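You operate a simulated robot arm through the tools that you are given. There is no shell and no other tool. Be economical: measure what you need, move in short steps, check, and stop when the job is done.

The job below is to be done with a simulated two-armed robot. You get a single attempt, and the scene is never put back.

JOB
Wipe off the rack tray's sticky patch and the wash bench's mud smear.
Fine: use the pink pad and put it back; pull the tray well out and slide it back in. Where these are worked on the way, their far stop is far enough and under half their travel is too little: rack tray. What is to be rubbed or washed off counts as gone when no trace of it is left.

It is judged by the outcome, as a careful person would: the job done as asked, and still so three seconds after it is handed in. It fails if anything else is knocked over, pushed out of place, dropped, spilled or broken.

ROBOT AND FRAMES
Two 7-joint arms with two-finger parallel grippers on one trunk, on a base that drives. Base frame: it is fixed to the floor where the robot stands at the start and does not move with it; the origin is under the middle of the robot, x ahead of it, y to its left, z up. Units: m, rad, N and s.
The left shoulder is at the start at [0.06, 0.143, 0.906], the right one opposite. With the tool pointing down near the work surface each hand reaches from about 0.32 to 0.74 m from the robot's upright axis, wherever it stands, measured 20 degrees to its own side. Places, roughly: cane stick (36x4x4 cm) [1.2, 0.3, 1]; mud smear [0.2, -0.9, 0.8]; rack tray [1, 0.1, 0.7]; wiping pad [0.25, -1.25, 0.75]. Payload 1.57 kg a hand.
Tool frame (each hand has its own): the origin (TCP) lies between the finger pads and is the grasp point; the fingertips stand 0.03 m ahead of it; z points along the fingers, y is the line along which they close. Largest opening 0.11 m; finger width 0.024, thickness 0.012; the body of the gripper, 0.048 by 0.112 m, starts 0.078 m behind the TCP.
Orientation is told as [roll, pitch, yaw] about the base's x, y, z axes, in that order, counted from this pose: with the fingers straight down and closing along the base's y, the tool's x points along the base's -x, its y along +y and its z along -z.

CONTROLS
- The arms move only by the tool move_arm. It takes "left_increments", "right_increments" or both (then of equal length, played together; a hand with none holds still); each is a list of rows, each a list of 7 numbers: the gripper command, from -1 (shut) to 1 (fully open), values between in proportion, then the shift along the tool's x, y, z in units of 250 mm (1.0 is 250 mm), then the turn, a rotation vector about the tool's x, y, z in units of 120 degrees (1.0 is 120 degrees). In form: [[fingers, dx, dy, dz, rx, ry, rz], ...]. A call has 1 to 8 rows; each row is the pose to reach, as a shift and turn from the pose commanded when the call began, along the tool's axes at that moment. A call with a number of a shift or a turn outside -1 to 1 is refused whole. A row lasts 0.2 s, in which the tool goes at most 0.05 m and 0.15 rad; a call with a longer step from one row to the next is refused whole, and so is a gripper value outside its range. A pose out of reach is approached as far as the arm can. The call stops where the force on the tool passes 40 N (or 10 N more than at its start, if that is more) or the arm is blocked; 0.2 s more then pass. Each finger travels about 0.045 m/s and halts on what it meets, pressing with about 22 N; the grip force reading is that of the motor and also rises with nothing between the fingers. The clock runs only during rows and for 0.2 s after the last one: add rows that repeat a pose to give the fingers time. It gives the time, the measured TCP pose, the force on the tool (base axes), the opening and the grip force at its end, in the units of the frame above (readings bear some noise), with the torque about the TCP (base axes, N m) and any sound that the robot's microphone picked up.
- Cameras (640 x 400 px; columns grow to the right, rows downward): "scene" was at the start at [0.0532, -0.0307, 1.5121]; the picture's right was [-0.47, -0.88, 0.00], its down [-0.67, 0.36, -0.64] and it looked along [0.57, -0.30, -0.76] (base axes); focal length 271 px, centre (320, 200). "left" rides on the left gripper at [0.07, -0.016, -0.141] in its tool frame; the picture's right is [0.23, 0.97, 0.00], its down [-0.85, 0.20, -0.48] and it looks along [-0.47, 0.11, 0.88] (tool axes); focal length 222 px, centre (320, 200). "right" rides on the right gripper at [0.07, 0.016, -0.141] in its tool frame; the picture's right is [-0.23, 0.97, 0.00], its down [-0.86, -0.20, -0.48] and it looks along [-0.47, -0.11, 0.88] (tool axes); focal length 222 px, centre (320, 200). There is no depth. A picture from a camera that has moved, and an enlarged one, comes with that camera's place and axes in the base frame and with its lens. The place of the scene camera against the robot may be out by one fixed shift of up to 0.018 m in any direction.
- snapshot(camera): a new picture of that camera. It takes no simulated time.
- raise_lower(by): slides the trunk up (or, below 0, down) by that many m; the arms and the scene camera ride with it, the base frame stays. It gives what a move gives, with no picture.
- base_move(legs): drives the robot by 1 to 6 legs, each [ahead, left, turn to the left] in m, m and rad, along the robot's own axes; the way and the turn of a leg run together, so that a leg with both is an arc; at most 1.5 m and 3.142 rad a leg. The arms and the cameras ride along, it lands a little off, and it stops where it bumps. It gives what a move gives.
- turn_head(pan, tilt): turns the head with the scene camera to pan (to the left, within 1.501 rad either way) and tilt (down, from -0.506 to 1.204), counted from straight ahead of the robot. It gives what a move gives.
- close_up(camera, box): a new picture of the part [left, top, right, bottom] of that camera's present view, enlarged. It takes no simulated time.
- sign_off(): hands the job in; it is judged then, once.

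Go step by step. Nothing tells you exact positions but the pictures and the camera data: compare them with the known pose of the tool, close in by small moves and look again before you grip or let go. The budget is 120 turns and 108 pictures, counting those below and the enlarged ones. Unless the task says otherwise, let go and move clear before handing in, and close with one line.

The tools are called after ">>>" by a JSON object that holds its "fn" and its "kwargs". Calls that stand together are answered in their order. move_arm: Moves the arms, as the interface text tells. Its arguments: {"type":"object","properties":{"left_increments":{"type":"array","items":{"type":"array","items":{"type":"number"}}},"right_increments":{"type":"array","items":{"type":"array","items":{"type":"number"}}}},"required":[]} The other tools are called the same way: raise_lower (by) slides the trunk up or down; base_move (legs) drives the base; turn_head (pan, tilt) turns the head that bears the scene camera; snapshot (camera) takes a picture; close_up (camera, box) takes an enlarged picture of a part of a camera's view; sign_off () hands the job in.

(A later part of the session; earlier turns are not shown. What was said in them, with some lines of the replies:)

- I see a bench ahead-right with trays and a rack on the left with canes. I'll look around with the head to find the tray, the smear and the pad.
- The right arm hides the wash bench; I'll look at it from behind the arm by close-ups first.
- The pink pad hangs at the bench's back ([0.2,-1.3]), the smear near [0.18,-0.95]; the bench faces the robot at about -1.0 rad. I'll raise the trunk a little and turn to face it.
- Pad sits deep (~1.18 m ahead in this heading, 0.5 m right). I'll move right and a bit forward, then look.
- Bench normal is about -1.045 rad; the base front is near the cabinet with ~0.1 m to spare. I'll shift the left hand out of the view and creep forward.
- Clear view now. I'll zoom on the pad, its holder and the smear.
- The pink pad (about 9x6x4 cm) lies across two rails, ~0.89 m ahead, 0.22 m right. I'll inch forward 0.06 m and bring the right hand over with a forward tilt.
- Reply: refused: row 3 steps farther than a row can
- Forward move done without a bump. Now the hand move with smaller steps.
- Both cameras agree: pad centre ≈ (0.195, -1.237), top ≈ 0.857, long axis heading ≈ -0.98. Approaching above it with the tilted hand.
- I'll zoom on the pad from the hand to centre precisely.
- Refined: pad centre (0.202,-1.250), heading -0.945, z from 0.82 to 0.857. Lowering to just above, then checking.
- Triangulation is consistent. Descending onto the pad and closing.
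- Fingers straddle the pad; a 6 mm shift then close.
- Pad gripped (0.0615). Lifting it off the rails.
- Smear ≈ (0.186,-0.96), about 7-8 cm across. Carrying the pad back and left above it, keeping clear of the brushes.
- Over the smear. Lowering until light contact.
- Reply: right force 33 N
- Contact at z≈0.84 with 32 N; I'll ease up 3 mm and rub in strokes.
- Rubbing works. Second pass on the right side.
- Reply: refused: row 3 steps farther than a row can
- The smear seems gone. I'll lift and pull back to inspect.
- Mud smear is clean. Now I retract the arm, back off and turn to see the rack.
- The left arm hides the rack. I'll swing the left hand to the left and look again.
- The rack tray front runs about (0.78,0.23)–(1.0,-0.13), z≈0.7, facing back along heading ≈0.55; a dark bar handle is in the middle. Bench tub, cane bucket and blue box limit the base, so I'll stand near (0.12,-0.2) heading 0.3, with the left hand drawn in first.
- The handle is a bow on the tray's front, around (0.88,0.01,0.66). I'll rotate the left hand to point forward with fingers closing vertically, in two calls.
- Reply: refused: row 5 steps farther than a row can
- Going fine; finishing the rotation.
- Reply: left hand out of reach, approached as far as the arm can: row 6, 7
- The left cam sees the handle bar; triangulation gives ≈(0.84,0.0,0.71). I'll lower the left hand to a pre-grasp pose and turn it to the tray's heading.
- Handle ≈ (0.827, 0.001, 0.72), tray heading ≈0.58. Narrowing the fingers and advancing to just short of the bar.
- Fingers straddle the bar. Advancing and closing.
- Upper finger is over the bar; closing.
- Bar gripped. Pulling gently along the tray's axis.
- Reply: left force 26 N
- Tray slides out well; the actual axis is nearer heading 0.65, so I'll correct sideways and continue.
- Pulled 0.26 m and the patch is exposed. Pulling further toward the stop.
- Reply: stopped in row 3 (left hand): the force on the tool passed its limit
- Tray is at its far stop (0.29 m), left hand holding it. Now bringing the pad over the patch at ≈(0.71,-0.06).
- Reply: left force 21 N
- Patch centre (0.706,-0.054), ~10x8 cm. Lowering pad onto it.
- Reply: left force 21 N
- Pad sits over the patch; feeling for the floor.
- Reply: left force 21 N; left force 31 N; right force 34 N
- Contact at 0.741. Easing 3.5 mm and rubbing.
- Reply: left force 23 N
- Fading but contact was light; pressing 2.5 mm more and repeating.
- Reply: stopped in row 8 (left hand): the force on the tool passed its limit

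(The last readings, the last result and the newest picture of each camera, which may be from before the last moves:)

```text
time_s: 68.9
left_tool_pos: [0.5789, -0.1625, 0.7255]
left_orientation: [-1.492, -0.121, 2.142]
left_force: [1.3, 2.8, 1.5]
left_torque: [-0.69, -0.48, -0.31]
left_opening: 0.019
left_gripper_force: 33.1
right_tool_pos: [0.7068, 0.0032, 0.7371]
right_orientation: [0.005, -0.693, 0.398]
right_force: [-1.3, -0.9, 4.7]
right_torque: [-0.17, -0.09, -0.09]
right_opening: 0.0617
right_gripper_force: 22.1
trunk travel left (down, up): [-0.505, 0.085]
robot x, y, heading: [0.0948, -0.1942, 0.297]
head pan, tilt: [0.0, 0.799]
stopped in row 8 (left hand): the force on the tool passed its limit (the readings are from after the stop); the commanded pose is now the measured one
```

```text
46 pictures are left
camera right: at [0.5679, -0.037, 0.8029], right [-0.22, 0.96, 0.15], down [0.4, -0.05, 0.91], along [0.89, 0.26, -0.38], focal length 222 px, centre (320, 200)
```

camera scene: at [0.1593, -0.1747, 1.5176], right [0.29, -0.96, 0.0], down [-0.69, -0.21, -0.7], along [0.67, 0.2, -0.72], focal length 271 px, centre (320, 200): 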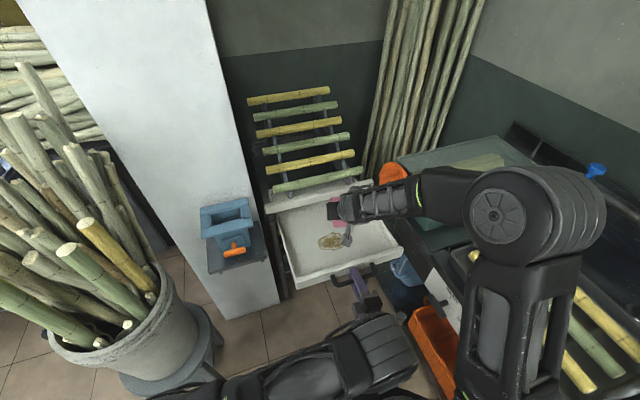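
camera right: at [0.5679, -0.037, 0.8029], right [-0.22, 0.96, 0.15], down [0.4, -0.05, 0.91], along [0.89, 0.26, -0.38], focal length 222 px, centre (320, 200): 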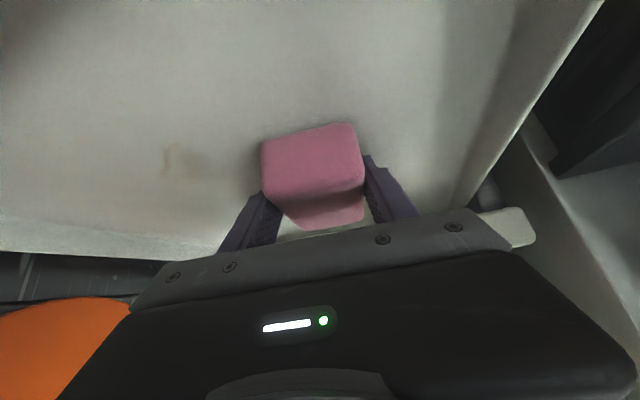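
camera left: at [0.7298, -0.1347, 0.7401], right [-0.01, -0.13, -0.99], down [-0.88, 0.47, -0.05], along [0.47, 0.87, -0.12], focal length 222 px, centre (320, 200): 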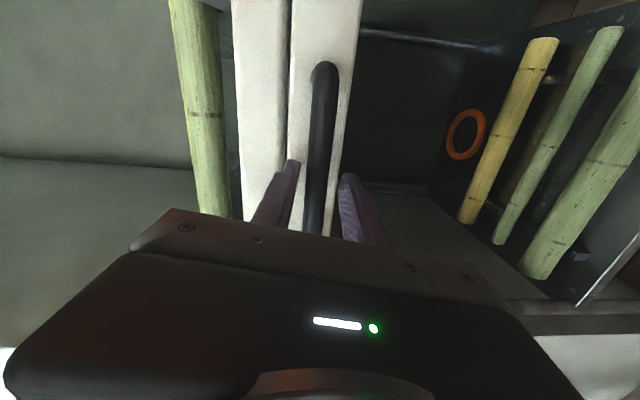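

A faint trace remains near (0.72,-0.09); rubbing there.

>>> {"fn": "move_arm", "kwargs": {"right_increments": [[-1, 0.0038, -0.18, 0.0046, 0, 0, 0], [-1, 0.0038, -0.36, 0.0046, 0, 0, 0], [-1, 0.0963, -0.36, -0.0718, 0, 0, 0], [-1, 0.189, -0.36, -0.148, 0, 0, 0], [-1, 0.0963, -0.36, -0.0718, 0, 0, 0], [-1, 0.0963, -0.46, -0.0718, 0, 0, 0], [-1, 0.0038, -0.46, 0.0046, 0, 0, 0], [-1, 0.127, -0.46, -0.097, 0, 0, 0]]}}

>>> {"fn": "snapshot", "kwargs": {"camera": "right"}}

```text
time_s: 70.7
left_tool_pos: [0.5756, -0.1627, 0.7256]
left_orientation: [-1.495, -0.123, 2.145]
left_force: [-12.8, -0.5, 7.3]
left_torque: [-0.48, -0.5, 0.46]
left_opening: 0.0185
left_gripper_force: 33.7
right_tool_pos: [0.718, -0.1203, 0.7374]
right_orientation: [-0.001, -0.701, 0.396]
right_force: [11.9, 0.2, 28.6]
right_torque: [0.65, 0.03, -0.16]
right_opening: 0.0615
right_gripper_force: 21.9
trunk travel left (down, up): [-0.505, 0.085]
robot x, y, heading: [0.09, -0.1915, 0.297]
head pan, tilt: [0.0, 0.799]
```

```text
45 pictures are left
camera right: at [0.5785, -0.1608, 0.8015], right [-0.21, 0.97, 0.14], down [0.39, -0.05, 0.92], along [0.89, 0.25, -0.37], focal length 222 px, centre (320, 200)
```

right: 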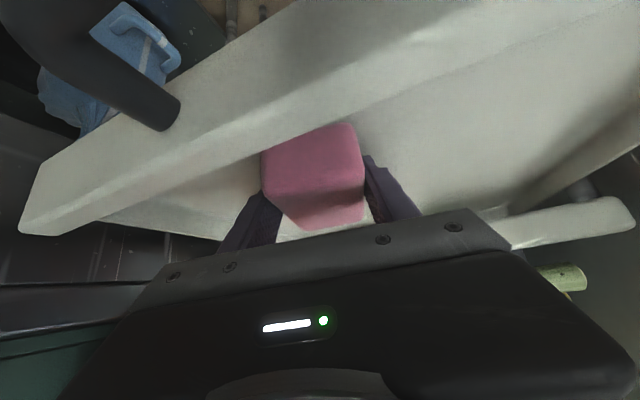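

Now lifting to inspect.

>>> {"fn": "move_arm", "kwargs": {"right_increments": [[-1, -0.102, 0, -0.1, 0, 0, 0], [-1, -0.204, 0, -0.223, 0, 0, 0], [-1, -0.306, 0, -0.346, 0, 0, 0], [-1, -0.306, -0.16, -0.38, 0, 0, 0], [-1, -0.306, -0.34, -0.4, 0, 0, 0]]}}

>>> {"fn": "close_up", "kwargs": {"camera": "scene", "box": [260, 180, 420, 300]}}

>>> {"fn": "snapshot", "kwargs": {"camera": "right"}}

```text
time_s: 71.9
left_tool_pos: [0.5765, -0.1611, 0.7252]
left_orientation: [-1.494, -0.126, 2.141]
left_force: [-8.8, 10.2, 16.9]
left_torque: [-0.56, -0.59, 0.97]
left_opening: 0.0187
left_gripper_force: 32.8
right_tool_pos: [0.7416, -0.1989, 0.8627]
right_orientation: [0.004, -0.694, 0.398]
right_force: [0.5, 0.1, -0.6]
right_torque: [-0.02, -0.01, -0.01]
right_opening: 0.0613
right_gripper_force: 21.8
trunk travel left (down, up): [-0.505, 0.085]
robot x, y, heading: [0.0952, -0.1951, 0.301]
head pan, tilt: [0.0, 0.799]
```

```text
3.33 times, centred on (340, 240) of scene
camera zoom: at [0.1544, -0.1734, 1.5178], right [0.29, -0.96, 0.0], down [-0.68, -0.21, -0.7], along [0.67, 0.2, -0.72], focal length 903 px, centre (253, 67)
```

zoom: 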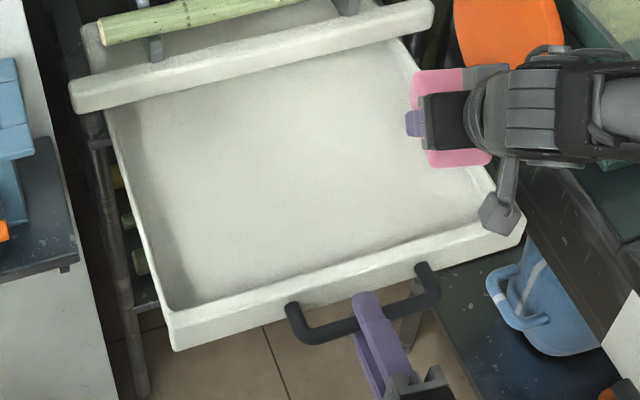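

```text
43 pictures are left
camera right: at [0.6017, -0.2392, 0.9279], right [-0.22, 0.96, 0.15], down [0.4, -0.05, 0.91], along [0.89, 0.26, -0.38], focal length 222 px, centre (320, 200)
```

right: 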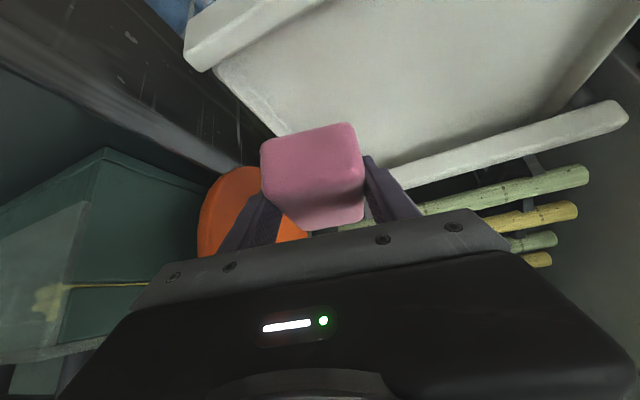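

The tray is clean. Retracting the right hand and then sliding the tray in.

>>> {"fn": "move_arm", "kwargs": {"right_increments": [[-1, 0.0, -0.02, -0.15, 0, 0, 0], [-1, 0.05, -0.04, -0.3, 0, 0, 0], [-1, 0.1, -0.06, -0.45, 0, 0, 0], [-1, 0.15, -0.08, -0.6, 0, 0, 0], [-1, 0.2, -0.11, -0.75, 0, 0, 0]]}}

>>> {"fn": "move_arm", "kwargs": {"left_increments": [[-1, -0.01, -0.012, 0.04, 0, 0, 0], [-1, -0.018, -0.02, 0.14, 0, 0, 0], [-1, -0.026, -0.03, 0.28, 0, 0, 0], [-1, -0.034, -0.042, 0.42, 0, 0, 0], [-1, -0.042, -0.052, 0.56, 0, 0, 0]]}}

```text
time_s: 73.1
left_tool_pos: [0.575, -0.1622, 0.7264]
left_orientation: [-1.494, -0.123, 2.143]
left_force: [-13.2, 16.4, 17.2]
left_torque: [-0.7, -0.71, -0.46]
left_opening: 0.0184
left_gripper_force: 32.8
right_tool_pos: [0.6058, -0.2859, 0.9745]
right_orientation: [0.003, -0.695, 0.399]
right_force: [-0.1, -0.9, 0.1]
right_torque: [0.03, 0.02, 0.01]
right_opening: 0.0616
right_gripper_force: 22.3
trunk travel left (down, up): [-0.505, 0.085]
robot x, y, heading: [0.0933, -0.1924, 0.299]
head pan, tilt: [0.0, 0.799]
```

```text
time_s: 74.3
left_tool_pos: [0.6909, -0.0782, 0.7259]
left_orientation: [-1.485, -0.127, 2.138]
left_force: [-0.1, 0.9, -14.5]
left_torque: [-0.84, -0.52, -0.44]
left_opening: 0.0188
left_gripper_force: 32.8
right_tool_pos: [0.6087, -0.286, 0.9737]
right_orientation: [0.002, -0.689, 0.399]
right_force: [0.4, -0.3, -0.5]
right_torque: [0.0, 0.01, -0.01]
right_opening: 0.0614
right_gripper_force: 21.3
trunk travel left (down, up): [-0.505, 0.085]
robot x, y, heading: [0.094, -0.1969, 0.3]
head pan, tilt: [0.0, 0.799]
```

>>> {"fn": "move_arm", "kwargs": {"left_increments": [[-1, -0.006, 0.004, 0.12, 0, 0, 0], [-1, -0.013, -0.006, 0.26, 0, 0, 0], [-1, -0.021, -0.016, 0.4, 0, 0, 0], [-1, -0.029, -0.027, 0.52, 0, 0, 0], [-1, -0.033, -0.033, 0.57, 0, 0, 0], [-1, -0.035, -0.035, 0.595, 0, 0, 0], [-1, -0.036, -0.036, 0.61, 0, 0, 0]]}}

>>> {"fn": "close_up", "kwargs": {"camera": "scene", "box": [240, 160, 400, 290]}}

```text
time_s: 75.9
left_tool_pos: [0.8123, 0.0087, 0.7245]
left_orientation: [-1.485, -0.126, 2.137]
left_force: [-25.2, -22.1, -2.9]
left_torque: [-0.71, -0.52, 0.14]
left_opening: 0.0193
left_gripper_force: 33.1
right_tool_pos: [0.6056, -0.2875, 0.9738]
right_orientation: [0.006, -0.691, 0.398]
right_force: [-0.4, -0.2, 0.2]
right_torque: [0.0, 0.02, 0.02]
right_opening: 0.0614
right_gripper_force: 22.2
trunk travel left (down, up): [-0.505, 0.085]
robot x, y, heading: [0.0929, -0.1928, 0.298]
head pan, tilt: [0.0, 0.799]
```

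```text
3.08 times, centred on (320, 225) of scene
camera zoom: at [0.1549, -0.1765, 1.5176], right [0.29, -0.96, 0.0], down [-0.68, -0.21, -0.7], along [0.67, 0.21, -0.72], focal length 833 px, centre (320, 123)
```

zoom: 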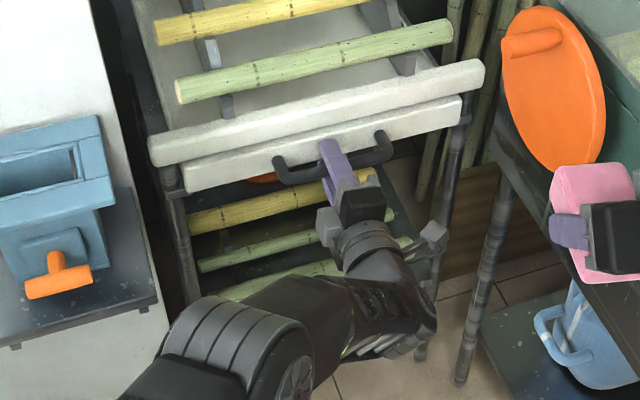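

Tray fully in. Relieving the push, opening slightly and backing off the handle.

>>> {"fn": "move_arm", "kwargs": {"left_increments": [[-1, 0, 0, -0.02, 0, 0, 0], [-0.38, 0, 0, -0.02, 0, 0, 0], [-0.38, 0, 0, -0.02, 0, 0, 0], [-0.38, 0, 0, -0.02, 0, 0, 0], [-0.38, 0, 0.01, -0.16, 0, 0, 0], [-0.38, 0, 0.01, -0.34, 0, 0, 0], [-0.38, 0, 0, -0.5, 0, 0, 0]]}}

>>> {"fn": "close_up", "kwargs": {"camera": "scene", "box": [240, 160, 400, 290]}}

```text
time_s: 77.5
left_tool_pos: [0.7067, -0.0558, 0.7392]
left_orientation: [-1.492, -0.125, 2.141]
left_force: [-0.3, 0.6, -1.2]
left_torque: [0.03, 0.01, -0.02]
left_opening: 0.0341
left_gripper_force: 0.1
right_tool_pos: [0.6071, -0.2874, 0.9731]
right_orientation: [0.002, -0.69, 0.398]
right_force: [-0.2, 0.1, 0.1]
right_torque: [0.03, 0.04, 0.04]
right_opening: 0.0616
right_gripper_force: 22.0
trunk travel left (down, up): [-0.505, 0.085]
robot x, y, heading: [0.091, -0.1957, 0.3]
head pan, tilt: [0.0, 0.799]
```

```text
3.08 times, centred on (320, 225) of scene
camera zoom: at [0.1563, -0.175, 1.5177], right [0.29, -0.96, 0.0], down [-0.69, -0.21, -0.7], along [0.67, 0.21, -0.72], focal length 833 px, centre (320, 123)
```

zoom: 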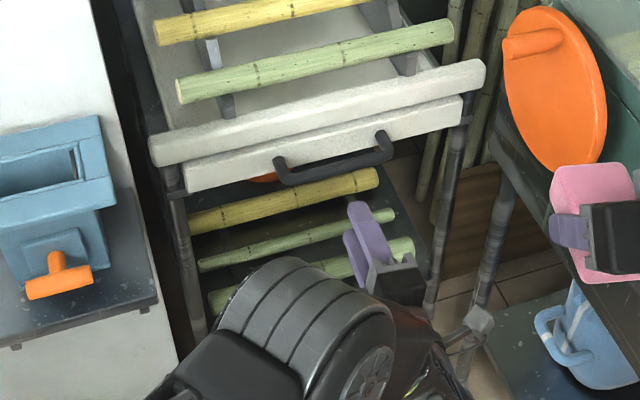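

Rack done. Retracing the left arm upward and back to its pointing-down pose.

>>> {"fn": "move_arm", "kwargs": {"left_increments": [[-0.38, -0.06, -0.13, -0.03, 0, 0.025, 0], [-0.38, -0.12, -0.26, -0.06, 0, 0.05, 0], [-0.38, -0.18, -0.39, -0.09, 0, 0.075, 0], [-0.38, -0.24, -0.52, -0.12, 0, 0.1, 0], [-0.38, -0.3, -0.64, -0.15, 0, 0.125, 0], [-0.38, -0.36, -0.76, -0.16, 0, 0.15, 0]]}}

>>> {"fn": "snapshot", "kwargs": {"camera": "scene"}}

```text
time_s: 78.9
left_tool_pos: [0.6526, -0.015, 0.9388]
left_orientation: [-1.456, -0.094, 1.825]
left_force: [0.0, -0.6, 0.2]
left_torque: [0.02, 0.04, 0.01]
left_opening: 0.0343
left_gripper_force: 0.2
right_tool_pos: [0.6076, -0.2862, 0.974]
right_orientation: [0.003, -0.692, 0.399]
right_force: [0.1, 0.6, -1.1]
right_torque: [0.0, 0.01, -0.01]
right_opening: 0.0614
right_gripper_force: 21.7
trunk travel left (down, up): [-0.505, 0.085]
robot x, y, heading: [0.0934, -0.1949, 0.3]
head pan, tilt: [0.0, 0.799]
```

```text
40 pictures are left
camera scene: at [0.1562, -0.1739, 1.5176], right [0.29, -0.96, 0.0], down [-0.69, -0.21, -0.7], along [0.67, 0.2, -0.72], focal length 271 px, centre (320, 200)
```

scene: 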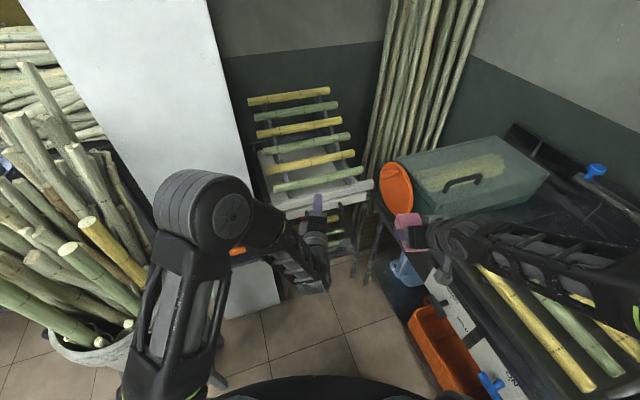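

>>> {"fn": "move_arm", "kwargs": {"left_increments": [[-0.38, -0.056, -0.034, -0.047, -0.037, 0.037, 0.037], [-0.38, -0.112, -0.068, -0.094, -0.074, 0.074, 0.074], [-0.38, -0.168, -0.102, -0.141, -0.111, 0.111, 0.111], [-0.38, -0.224, -0.136, -0.188, -0.148, 0.148, 0.148], [-0.38, -0.28, -0.17, -0.235, -0.185, 0.185, 0.185], [-0.38, -0.336, -0.204, -0.282, -0.222, 0.222, 0.222], [-0.38, -0.395, -0.236, -0.33, -0.257, 0.257, 0.257]]}}

```text
time_s: 80.5
left_tool_pos: [0.568, 0.0564, 1.0027]
left_orientation: [-0.786, -0.358, 1.199]
left_force: [-0.1, -0.3, -0.1]
left_torque: [-0.02, -0.02, -0.01]
left_opening: 0.0339
left_gripper_force: 0.1
left hand out of reach, approached as far as the arm can: row 6, 7
right_tool_pos: [0.6068, -0.2859, 0.9739]
right_orientation: [0.005, -0.692, 0.397]
right_force: [0.3, -0.6, -0.8]
right_torque: [0.02, 0.01, 0.01]
right_opening: 0.0612
right_gripper_force: 22.0
trunk travel left (down, up): [-0.505, 0.085]
robot x, y, heading: [0.0898, -0.1965, 0.299]
head pan, tilt: [0.0, 0.799]
```

>>> {"fn": "move_arm", "kwargs": {"left_increments": [[-0.38, -0.009, 0.027, -0.081, -0.04, 0.04, 0.04], [-0.38, -0.018, 0.054, -0.162, -0.08, 0.08, 0.08], [-0.38, -0.027, 0.081, -0.243, -0.12, 0.12, 0.12], [-0.38, -0.036, 0.108, -0.324, -0.16, 0.16, 0.16], [-0.38, -0.045, 0.135, -0.405, -0.2, 0.2, 0.2], [-0.38, -0.054, 0.162, -0.486, -0.24, 0.24, 0.24], [-0.38, -0.063, 0.189, -0.567, -0.28, 0.28, 0.28], [-0.38, -0.07, 0.215, -0.65, -0.32, 0.32, 0.32]]}}

>>> {"fn": "snapshot", "kwargs": {"camera": "scene"}}

```text
time_s: 82.3
left_tool_pos: [0.4304, 0.0981, 1.0666]
left_orientation: [0.041, 0.042, 0.378]
left_force: [-0.2, 0.7, 0.6]
left_torque: [0.0, 0.0, 0.0]
left_opening: 0.0341
left_gripper_force: 0.0
left hand out of reach, approached as far as the arm can: row 1, 8
right_tool_pos: [0.6082, -0.2851, 0.973]
right_orientation: [0.005, -0.689, 0.397]
right_force: [0.7, 0.5, -0.4]
right_torque: [0.01, 0.0, 0.0]
right_opening: 0.0612
right_gripper_force: 22.0
trunk travel left (down, up): [-0.505, 0.085]
robot x, y, heading: [0.0915, -0.1942, 0.297]
head pan, tilt: [0.0, 0.799]
```

```text
39 pictures are left
camera scene: at [0.1575, -0.1747, 1.5177], right [0.29, -0.96, 0.0], down [-0.69, -0.21, -0.7], along [0.67, 0.21, -0.72], focal length 271 px, centre (320, 200)
```

scene: 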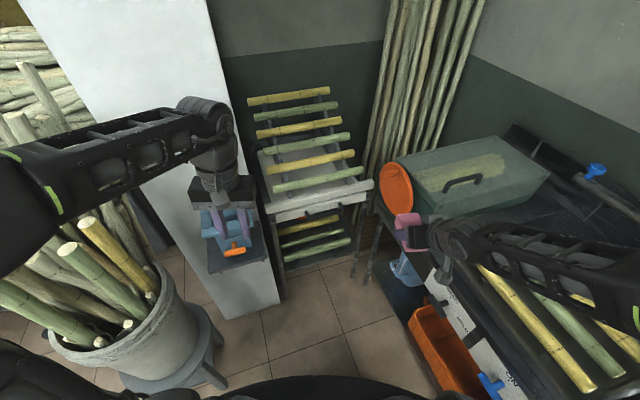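

Now driving back to the bench spot by the reverse route.

>>> {"fn": "base_move", "kwargs": {"legs": [[0, 0, -0.26], [-0.28, 0.06, 0], [0, 0, -1.085], [0.2, 0, 0]]}}

>>> {"fn": "turn_head", "kwargs": {"pan": -0.1, "tilt": 0.75}}

>>> {"fn": "snapshot", "kwargs": {"camera": "scene"}}

```text
time_s: 89.1
left_tool_pos: [0.2635, -0.5874, 1.0651]
left_orientation: [0.04, 0.04, -0.984]
left_force: [-0.2, 0.2, -0.3]
left_torque: [0.02, 0.02, 0.06]
left_opening: 0.0339
left_gripper_force: 0.1
right_tool_pos: [-0.0776, -0.8407, 0.9728]
right_orientation: [0.004, -0.691, -0.966]
right_force: [-0.1, -0.4, -0.8]
right_torque: [0.01, 0.01, 0.03]
right_opening: 0.0614
right_gripper_force: 21.5
trunk travel left (down, up): [-0.505, 0.085]
robot x, y, heading: [-0.0953, -0.3165, -1.062]
head pan, tilt: [0.0, 0.799]
```

```text
time_s: 89.8
left_tool_pos: [0.263, -0.5871, 1.0665]
left_orientation: [0.04, 0.041, -0.985]
left_force: [0.1, 1.1, 0.1]
left_torque: [-0.03, 0.0, 0.01]
left_opening: 0.0337
left_gripper_force: 0.1
right_tool_pos: [-0.0787, -0.8388, 0.9731]
right_orientation: [0.003, -0.69, -0.966]
right_force: [-1.1, 0.1, 0.1]
right_torque: [-0.03, 0.01, -0.02]
right_opening: 0.0612
right_gripper_force: 22.1
trunk travel left (down, up): [-0.505, 0.085]
robot x, y, heading: [-0.1004, -0.3176, -1.069]
head pan, tilt: [-0.099, 0.75]
```

```text
38 pictures are left
camera scene: at [-0.0615, -0.3614, 1.5217], right [-0.92, -0.4, 0.0], down [-0.27, 0.63, -0.73], along [0.29, -0.67, -0.68], focal length 271 px, centre (320, 200)
```

scene: 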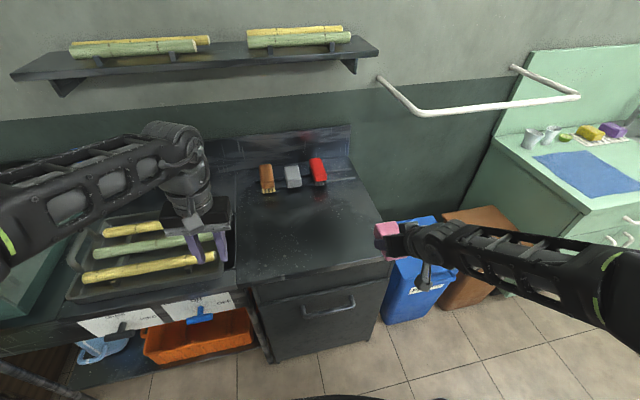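

>>> {"fn": "base_move", "kwargs": {"legs": [[0.112, 0.014, 0.022]]}}

>>> {"fn": "snapshot", "kwargs": {"camera": "scene"}}

```text
time_s: 91.0
left_tool_pos: [0.3391, -0.6696, 1.0663]
left_orientation: [0.039, 0.042, -0.959]
left_force: [0.8, -1.2, -0.6]
left_torque: [0.04, -0.01, 0.01]
left_opening: 0.0341
left_gripper_force: 0.1
right_tool_pos: [0.0046, -0.9311, 0.9734]
right_orientation: [0.004, -0.69, -0.937]
right_force: [0.0, -1.4, 0.6]
right_torque: [0.03, 0.04, 0.03]
right_opening: 0.0615
right_gripper_force: 22.4
trunk travel left (down, up): [-0.505, 0.085]
robot x, y, heading: [-0.0254, -0.4095, -1.042]
head pan, tilt: [-0.099, 0.75]
```

```text
37 pictures are left
camera scene: at [0.0089, -0.4545, 1.5216], right [-0.91, -0.42, 0.0], down [-0.29, 0.62, -0.73], along [0.31, -0.66, -0.68], focal length 271 px, centre (320, 200)
```

scene: 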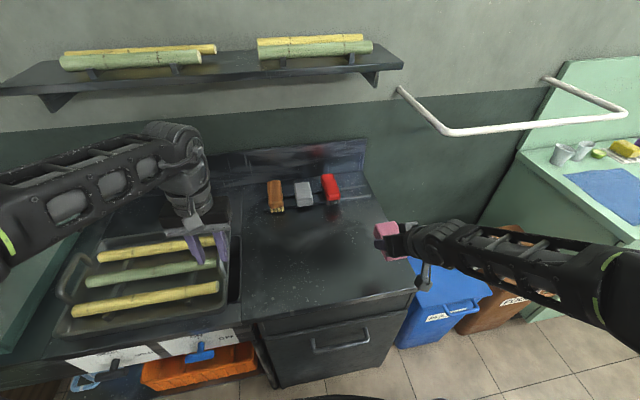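

Back at the bench. Carrying the pad above its slot between the rails.

>>> {"fn": "move_arm", "kwargs": {"right_increments": [[-1, -0.123, -0.028, 0.1, 0, 0, 0], [-1, -0.247, -0.056, 0.204, 0, 0, 0], [-1, -0.37, -0.084, 0.306, 0, 0, 0], [-1, -0.494, -0.112, 0.408, 0, 0, 0], [-1, -0.617, -0.14, 0.51, 0, 0, 0]]}}

>>> {"fn": "move_arm", "kwargs": {"right_increments": [[-1, -0.115, 0, 0.124, 0, 0, 0], [-1, -0.23, 0, 0.249, 0, 0, 0], [-1, -0.344, 0, 0.374, 0, 0, 0], [-1, -0.458, 0, 0.498, 0, 0, 0]]}}

>>> {"fn": "snapshot", "kwargs": {"camera": "right"}}

>>> {"fn": "close_up", "kwargs": {"camera": "scene", "box": [250, 120, 450, 245]}}

```text
time_s: 92.2
left_tool_pos: [0.3377, -0.6697, 1.066]
left_orientation: [0.041, 0.042, -0.96]
left_force: [0.2, -0.4, -0.4]
left_torque: [0.01, 0.0, 0.01]
left_opening: 0.0341
left_gripper_force: 0.0
right_tool_pos: [0.095, -1.1144, 0.9741]
right_orientation: [0.004, -0.689, -0.94]
right_force: [0.3, -0.4, 0.7]
right_torque: [-0.03, 0.0, 0.01]
right_opening: 0.0613
right_gripper_force: 22.0
trunk travel left (down, up): [-0.505, 0.085]
robot x, y, heading: [-0.0299, -0.4099, -1.041]
head pan, tilt: [-0.099, 0.75]
```

```text
time_s: 93.2
left_tool_pos: [0.3393, -0.6698, 1.0649]
left_orientation: [0.041, 0.043, -0.958]
left_force: [0.5, 0.0, 0.2]
left_torque: [0.05, 0.0, -0.01]
left_opening: 0.0341
left_gripper_force: 0.1
right_tool_pos: [0.1954, -1.2482, 0.9469]
right_orientation: [0.003, -0.687, -0.938]
right_force: [-0.4, 0.5, 0.3]
right_torque: [0.01, 0.0, 0.03]
right_opening: 0.0615
right_gripper_force: 22.0
trunk travel left (down, up): [-0.505, 0.085]
robot x, y, heading: [-0.0253, -0.407, -1.036]
head pan, tilt: [-0.099, 0.75]
```

```text
36 pictures are left
camera right: at [0.1233, -1.1218, 1.0137], right [0.89, 0.44, 0.15], down [0.05, -0.41, 0.91], along [0.46, -0.8, -0.38], focal length 222 px, centre (320, 200)
```

right: 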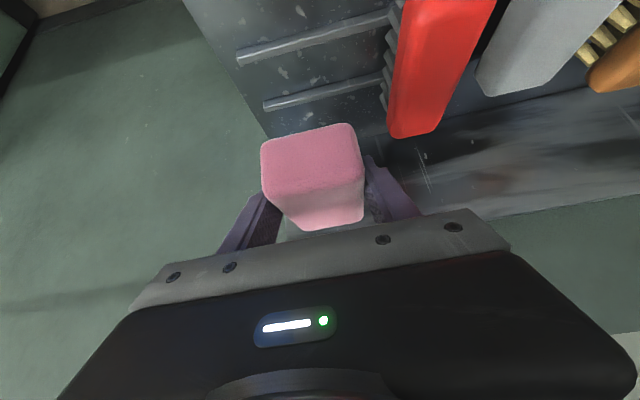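

```text
3.20 times, centred on (350, 182) of scene
camera zoom: at [0.0087, -0.4541, 1.5216], right [-0.91, -0.42, 0.0], down [-0.29, 0.62, -0.73], along [0.31, -0.66, -0.68], focal length 867 px, centre (224, 256)
```

zoom: 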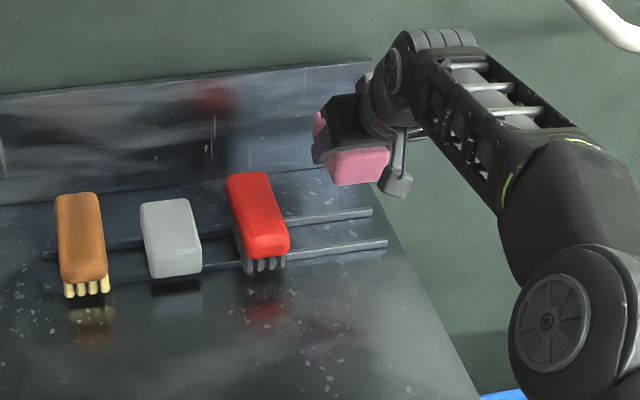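

Aligned with the bare rails. Lowering gently.

>>> {"fn": "move_arm", "kwargs": {"right_increments": [[-1, 0.102, 0, 0.124, 0, 0, 0], [-1, 0.204, 0, 0.247, 0, 0, 0], [-1, 0.217, 0, 0.262, 0, 0, 0], [-1, 0.229, 0, 0.278, 0, 0, 0]]}}

>>> {"fn": "snapshot", "kwargs": {"camera": "right"}}

>>> {"fn": "close_up", "kwargs": {"camera": "scene", "box": [290, 150, 410, 225]}}

```text
time_s: 94.2
left_tool_pos: [0.3388, -0.6697, 1.065]
left_orientation: [0.039, 0.04, -0.959]
left_force: [-0.2, 0.8, 0.3]
left_torque: [0.0, 0.0, -0.01]
left_opening: 0.0342
left_gripper_force: 0.0
right_tool_pos: [0.1954, -1.2461, 0.8602]
right_orientation: [0.003, -0.69, -0.937]
right_force: [0.9, 0.2, -1.4]
right_torque: [0.01, -0.01, -0.03]
right_opening: 0.0614
right_gripper_force: 21.8
trunk travel left (down, up): [-0.505, 0.085]
robot x, y, heading: [-0.0269, -0.4093, -1.035]
head pan, tilt: [-0.099, 0.75]
```

```text
34 pictures are left
camera right: at [0.1223, -1.1211, 0.926], right [0.89, 0.44, 0.15], down [0.05, -0.41, 0.91], along [0.46, -0.8, -0.38], focal length 222 px, centre (320, 200)
```

right: 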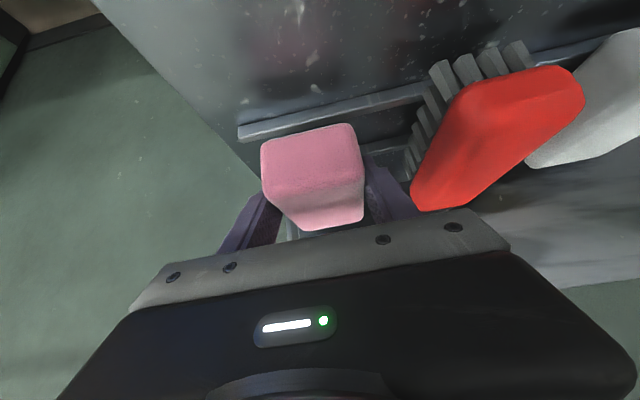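

```text
5.33 times, centred on (350, 188) of scene
camera zoom: at [0.0078, -0.4532, 1.5217], right [-0.91, -0.42, 0.0], down [-0.29, 0.62, -0.73], along [0.31, -0.66, -0.68], focal length 1444 px, centre (160, 267)
```

zoom: 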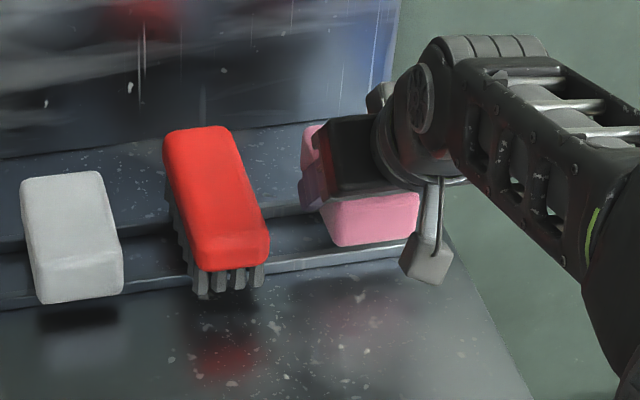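

Slightly too deep by a few mm; shifting back 6 mm and lowering to contact.

>>> {"fn": "move_arm", "kwargs": {"right_increments": [[-1, 0.0185, 0, -0.0153, 0, 0, 0], [-1, 0.026, 0, -0.006, 0, 0, 0], [-1, 0.034, 0, 0.003, 0, 0, 0], [-1, 0.041, 0, 0.012, 0, 0, 0]]}}

```text
time_s: 95.2
left_tool_pos: [0.3383, -0.6697, 1.0656]
left_orientation: [0.041, 0.041, -0.957]
left_force: [0.7, 0.3, 0.4]
left_torque: [-0.01, -0.01, 0.02]
left_opening: 0.0342
left_gripper_force: 0.1
right_tool_pos: [0.1903, -1.2428, 0.8512]
right_orientation: [0.005, -0.692, -0.936]
right_force: [0.0, -0.2, -0.1]
right_torque: [0.03, -0.02, 0.0]
right_opening: 0.0611
right_gripper_force: 21.4
trunk travel left (down, up): [-0.505, 0.085]
robot x, y, heading: [-0.0275, -0.4079, -1.04]
head pan, tilt: [-0.099, 0.75]
```

>>> {"fn": "move_arm", "kwargs": {"right_increments": [[-1, 0.006, 0, 0.007, 0, 0, 0], [-1, 0.01, 0, 0.0125, 0, 0, 0]]}}

>>> {"fn": "close_up", "kwargs": {"camera": "right", "box": [200, 80, 440, 230]}}

>>> {"fn": "close_up", "kwargs": {"camera": "scene", "box": [290, 150, 410, 225]}}

```text
time_s: 95.8
left_tool_pos: [0.3379, -0.6676, 1.0646]
left_orientation: [0.041, 0.04, -0.959]
left_force: [0.0, -0.9, 0.4]
left_torque: [0.0, 0.01, 0.02]
left_opening: 0.0341
left_gripper_force: 0.0
right_tool_pos: [0.1902, -1.2419, 0.8483]
right_orientation: [0.005, -0.692, -0.938]
right_force: [-0.1, 0.3, -0.7]
right_torque: [0.01, -0.01, 0.0]
right_opening: 0.0614
right_gripper_force: 21.9
trunk travel left (down, up): [-0.505, 0.085]
robot x, y, heading: [-0.0261, -0.4115, -1.042]
head pan, tilt: [-0.099, 0.75]
```

```text
2.67 times, centred on (320, 155) of right
camera zoom: at [0.1182, -1.1161, 0.9138], right [0.89, 0.44, 0.15], down [0.05, -0.4, 0.91], along [0.46, -0.8, -0.38], focal length 592 px, centre (320, 320)
```

zoom: 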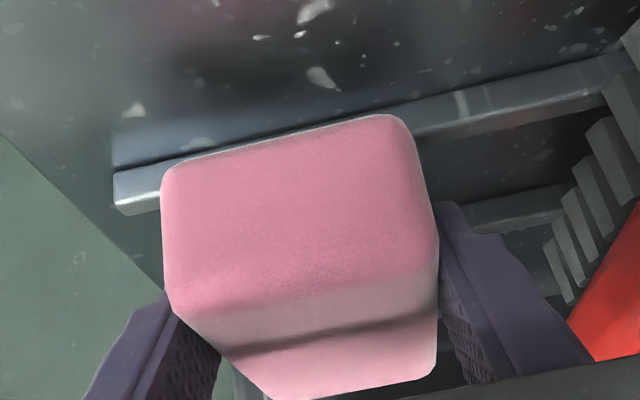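

```text
5.33 times, centred on (350, 188) of scene
camera zoom: at [0.0078, -0.453, 1.5217], right [-0.91, -0.42, 0.0], down [-0.29, 0.62, -0.73], along [0.31, -0.66, -0.68], focal length 1444 px, centre (160, 267)
```

zoom: 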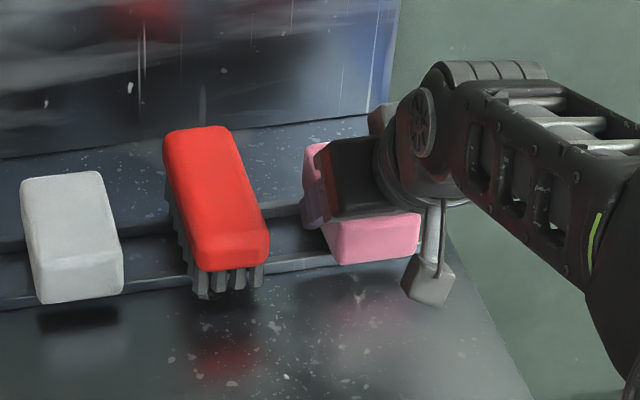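

Nearly resting; shift back 4 mm to match the original overhang and lower to touch.

>>> {"fn": "move_arm", "kwargs": {"right_increments": [[-1, 0.0123, 0, -0.0102, 0, 0, 0], [-1, 0.0174, 0, -0.004, 0, 0, 0], [-1, 0.0225, 0, 0.0022, 0, 0, 0]]}}

```text
time_s: 96.6
left_tool_pos: [0.3381, -0.6692, 1.0668]
left_orientation: [0.039, 0.041, -0.958]
left_force: [0.7, 0.3, 0.1]
left_torque: [-0.01, 0.0, 0.01]
left_opening: 0.0341
left_gripper_force: 0.0
right_tool_pos: [0.1887, -1.2398, 0.8433]
right_orientation: [0.005, -0.692, -0.938]
right_force: [-0.8, -0.4, -0.5]
right_torque: [0.03, 0.0, 0.0]
right_opening: 0.0612
right_gripper_force: 21.8
trunk travel left (down, up): [-0.505, 0.085]
robot x, y, heading: [-0.0262, -0.4086, -1.039]
head pan, tilt: [-0.099, 0.75]
```

>>> {"fn": "move_arm", "kwargs": {"right_increments": [[-1, 0.005, 0, 0.0062, 0, 0, 0], [-1, 0.005, 0, 0.0062, 0, 0, 0]]}}

>>> {"fn": "close_up", "kwargs": {"camera": "right", "box": [200, 80, 440, 230]}}

```text
time_s: 97.2
left_tool_pos: [0.3373, -0.6681, 1.066]
left_orientation: [0.04, 0.039, -0.957]
left_force: [-0.4, 0.1, 0.7]
left_torque: [0.01, -0.01, 0.01]
left_opening: 0.0343
left_gripper_force: 0.2
right_tool_pos: [0.1892, -1.2381, 0.8432]
right_orientation: [0.005, -0.695, -0.939]
right_force: [0.2, -0.8, 3.7]
right_torque: [-0.28, 0.01, -0.04]
right_opening: 0.0616
right_gripper_force: 22.1
trunk travel left (down, up): [-0.505, 0.085]
robot x, y, heading: [-0.0266, -0.4073, -1.042]
head pan, tilt: [-0.099, 0.75]
```

```text
2.67 times, centred on (320, 155) of right
camera zoom: at [0.1156, -1.1133, 0.9085], right [0.89, 0.44, 0.15], down [0.05, -0.4, 0.91], along [0.46, -0.8, -0.38], focal length 592 px, centre (320, 320)
```

zoom: 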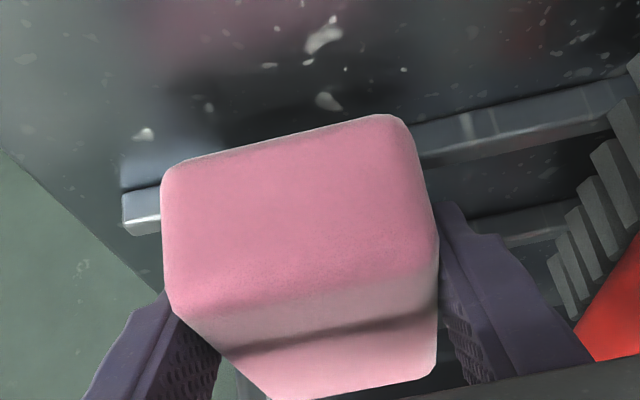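

Touching (3.7 N), position matches the original. Releasing and backing out.

>>> {"fn": "move_arm", "kwargs": {"right_increments": [[-0.1, 0, 0, 0, 0, 0, 0], [0.3, 0, 0, 0, 0, 0, 0], [0.5, 0, 0, 0, 0, 0, 0], [0.5, 0, 0, 0, 0, 0, 0], [0.5, 0, 0, 0, 0, 0, 0]]}}

>>> {"fn": "snapshot", "kwargs": {"camera": "right"}}

```text
time_s: 98.4
left_tool_pos: [0.3377, -0.6677, 1.0655]
left_orientation: [0.04, 0.04, -0.957]
left_force: [-0.2, -0.7, -1.3]
left_torque: [-0.01, 0.02, 0.03]
left_opening: 0.0341
left_gripper_force: 0.0
right_tool_pos: [0.189, -1.2384, 0.8424]
right_orientation: [0.002, -0.691, -0.938]
right_force: [-0.5, 0.0, -0.2]
right_torque: [0.03, 0.02, -0.01]
right_opening: 0.0825
right_gripper_force: 0.1
trunk travel left (down, up): [-0.505, 0.085]
robot x, y, heading: [-0.0242, -0.4131, -1.041]
head pan, tilt: [-0.099, 0.75]
```

```text
29 pictures are left
camera right: at [0.1158, -1.1132, 0.9077], right [0.89, 0.44, 0.15], down [0.05, -0.4, 0.91], along [0.46, -0.8, -0.38], focal length 222 px, centre (320, 200)
```

right: 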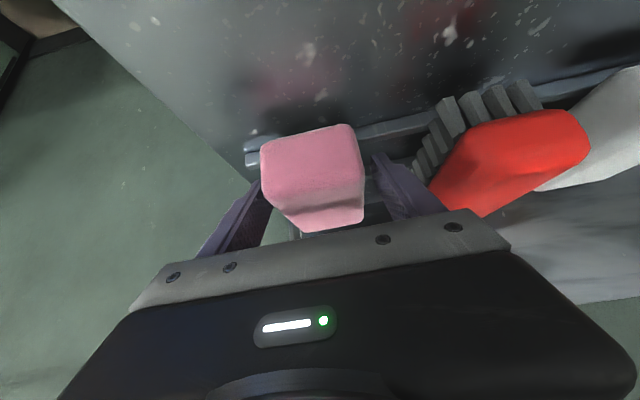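

Released cleanly and the pad stays put. Lifting along the finger axis and backing off.

>>> {"fn": "move_arm", "kwargs": {"right_increments": [[0.5, -0.05, 0, -0.1, 0, 0, 0], [0.5, -0.15, 0, -0.22, 0, 0, 0], [0.5, -0.25, 0, -0.34, 0, 0, 0], [0.5, -0.3, -0.05, -0.48, 0, 0, 0], [0.5, -0.25, -0.1, -0.64, 0, 0, 0], [0.5, -0.15, -0.15, -0.78, 0, 0, 0], [0.5, -0.05, -0.2, -0.9, 0, 0, 0]]}}

>>> {"fn": "move_arm", "kwargs": {"right_increments": [[0.5, 0.13, -0.05, -0.12, 0, 0, 0], [0.5, 0.26, -0.1, -0.23, 0, 0, 0], [0.5, 0.39, -0.15, -0.33, 0, 0, 0], [0.5, 0.52, -0.2, -0.43, 0, 0, 0]]}}

>>> {"fn": "snapshot", "kwargs": {"camera": "scene"}}

>>> {"fn": "close_up", "kwargs": {"camera": "scene", "box": [250, 140, 410, 265]}}

```text
time_s: 100.0
left_tool_pos: [0.3369, -0.6682, 1.0661]
left_orientation: [0.041, 0.04, -0.957]
left_force: [0.1, 0.2, 0.3]
left_torque: [0.0, -0.01, -0.01]
left_opening: 0.0344
left_gripper_force: 0.0
right_tool_pos: [0.067, -1.1631, 1.02]
right_orientation: [0.004, -0.69, -0.939]
right_force: [-0.6, -0.5, -0.3]
right_torque: [0.0, 0.03, -0.02]
right_opening: 0.0825
right_gripper_force: 0.0
trunk travel left (down, up): [-0.505, 0.085]
robot x, y, heading: [-0.0281, -0.4086, -1.036]
head pan, tilt: [-0.099, 0.75]
```

```text
time_s: 101.0
left_tool_pos: [0.3375, -0.6679, 1.0647]
left_orientation: [0.041, 0.038, -0.957]
left_force: [0.4, -0.1, -0.2]
left_torque: [-0.01, -0.01, -0.03]
left_opening: 0.0343
left_gripper_force: 0.1
right_tool_pos: [-0.0716, -1.0582, 1.0249]
right_orientation: [0.001, -0.692, -0.938]
right_force: [-0.1, 0.0, -0.4]
right_torque: [-0.03, 0.0, -0.04]
right_opening: 0.0826
right_gripper_force: 0.1
trunk travel left (down, up): [-0.505, 0.085]
robot x, y, heading: [-0.0261, -0.4091, -1.038]
head pan, tilt: [-0.099, 0.75]
```

```text
28 pictures are left
camera scene: at [0.0072, -0.4521, 1.5217], right [-0.91, -0.42, 0.0], down [-0.29, 0.62, -0.73], along [0.31, -0.66, -0.68], focal length 271 px, centre (320, 200)
```

scene: 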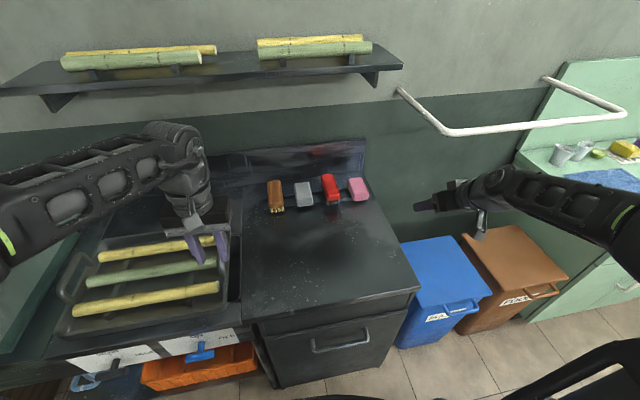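

```text
3.20 times, centred on (330, 202) of scene
camera zoom: at [0.0072, -0.4521, 1.5217], right [-0.91, -0.42, 0.0], down [-0.29, 0.62, -0.73], along [0.31, -0.66, -0.68], focal length 867 px, centre (288, 192)
```

zoom: 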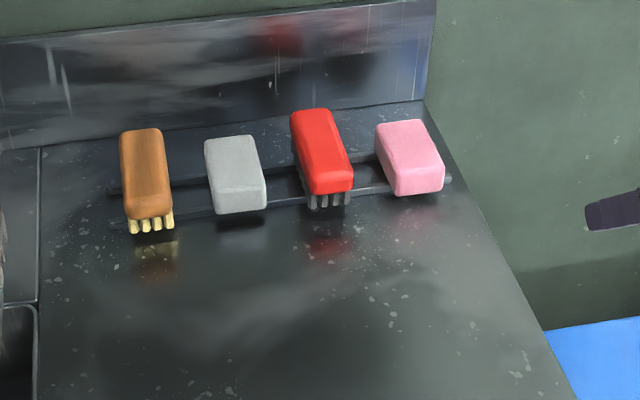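

The bench is clean, the pink pad is back on its rails, the tray is shut, and both hands are clear. I'm handing the job in.

>>> {"fn": "sign_off", "kwargs": {}}

```text
The job is handed in.
```

The sticky patch on the rack tray and the mud smear on the wash bench are wiped off with no trace left in the pictures; the tray was pulled to its far stop and pushed fully back in, and the pink pad is back on its rails.
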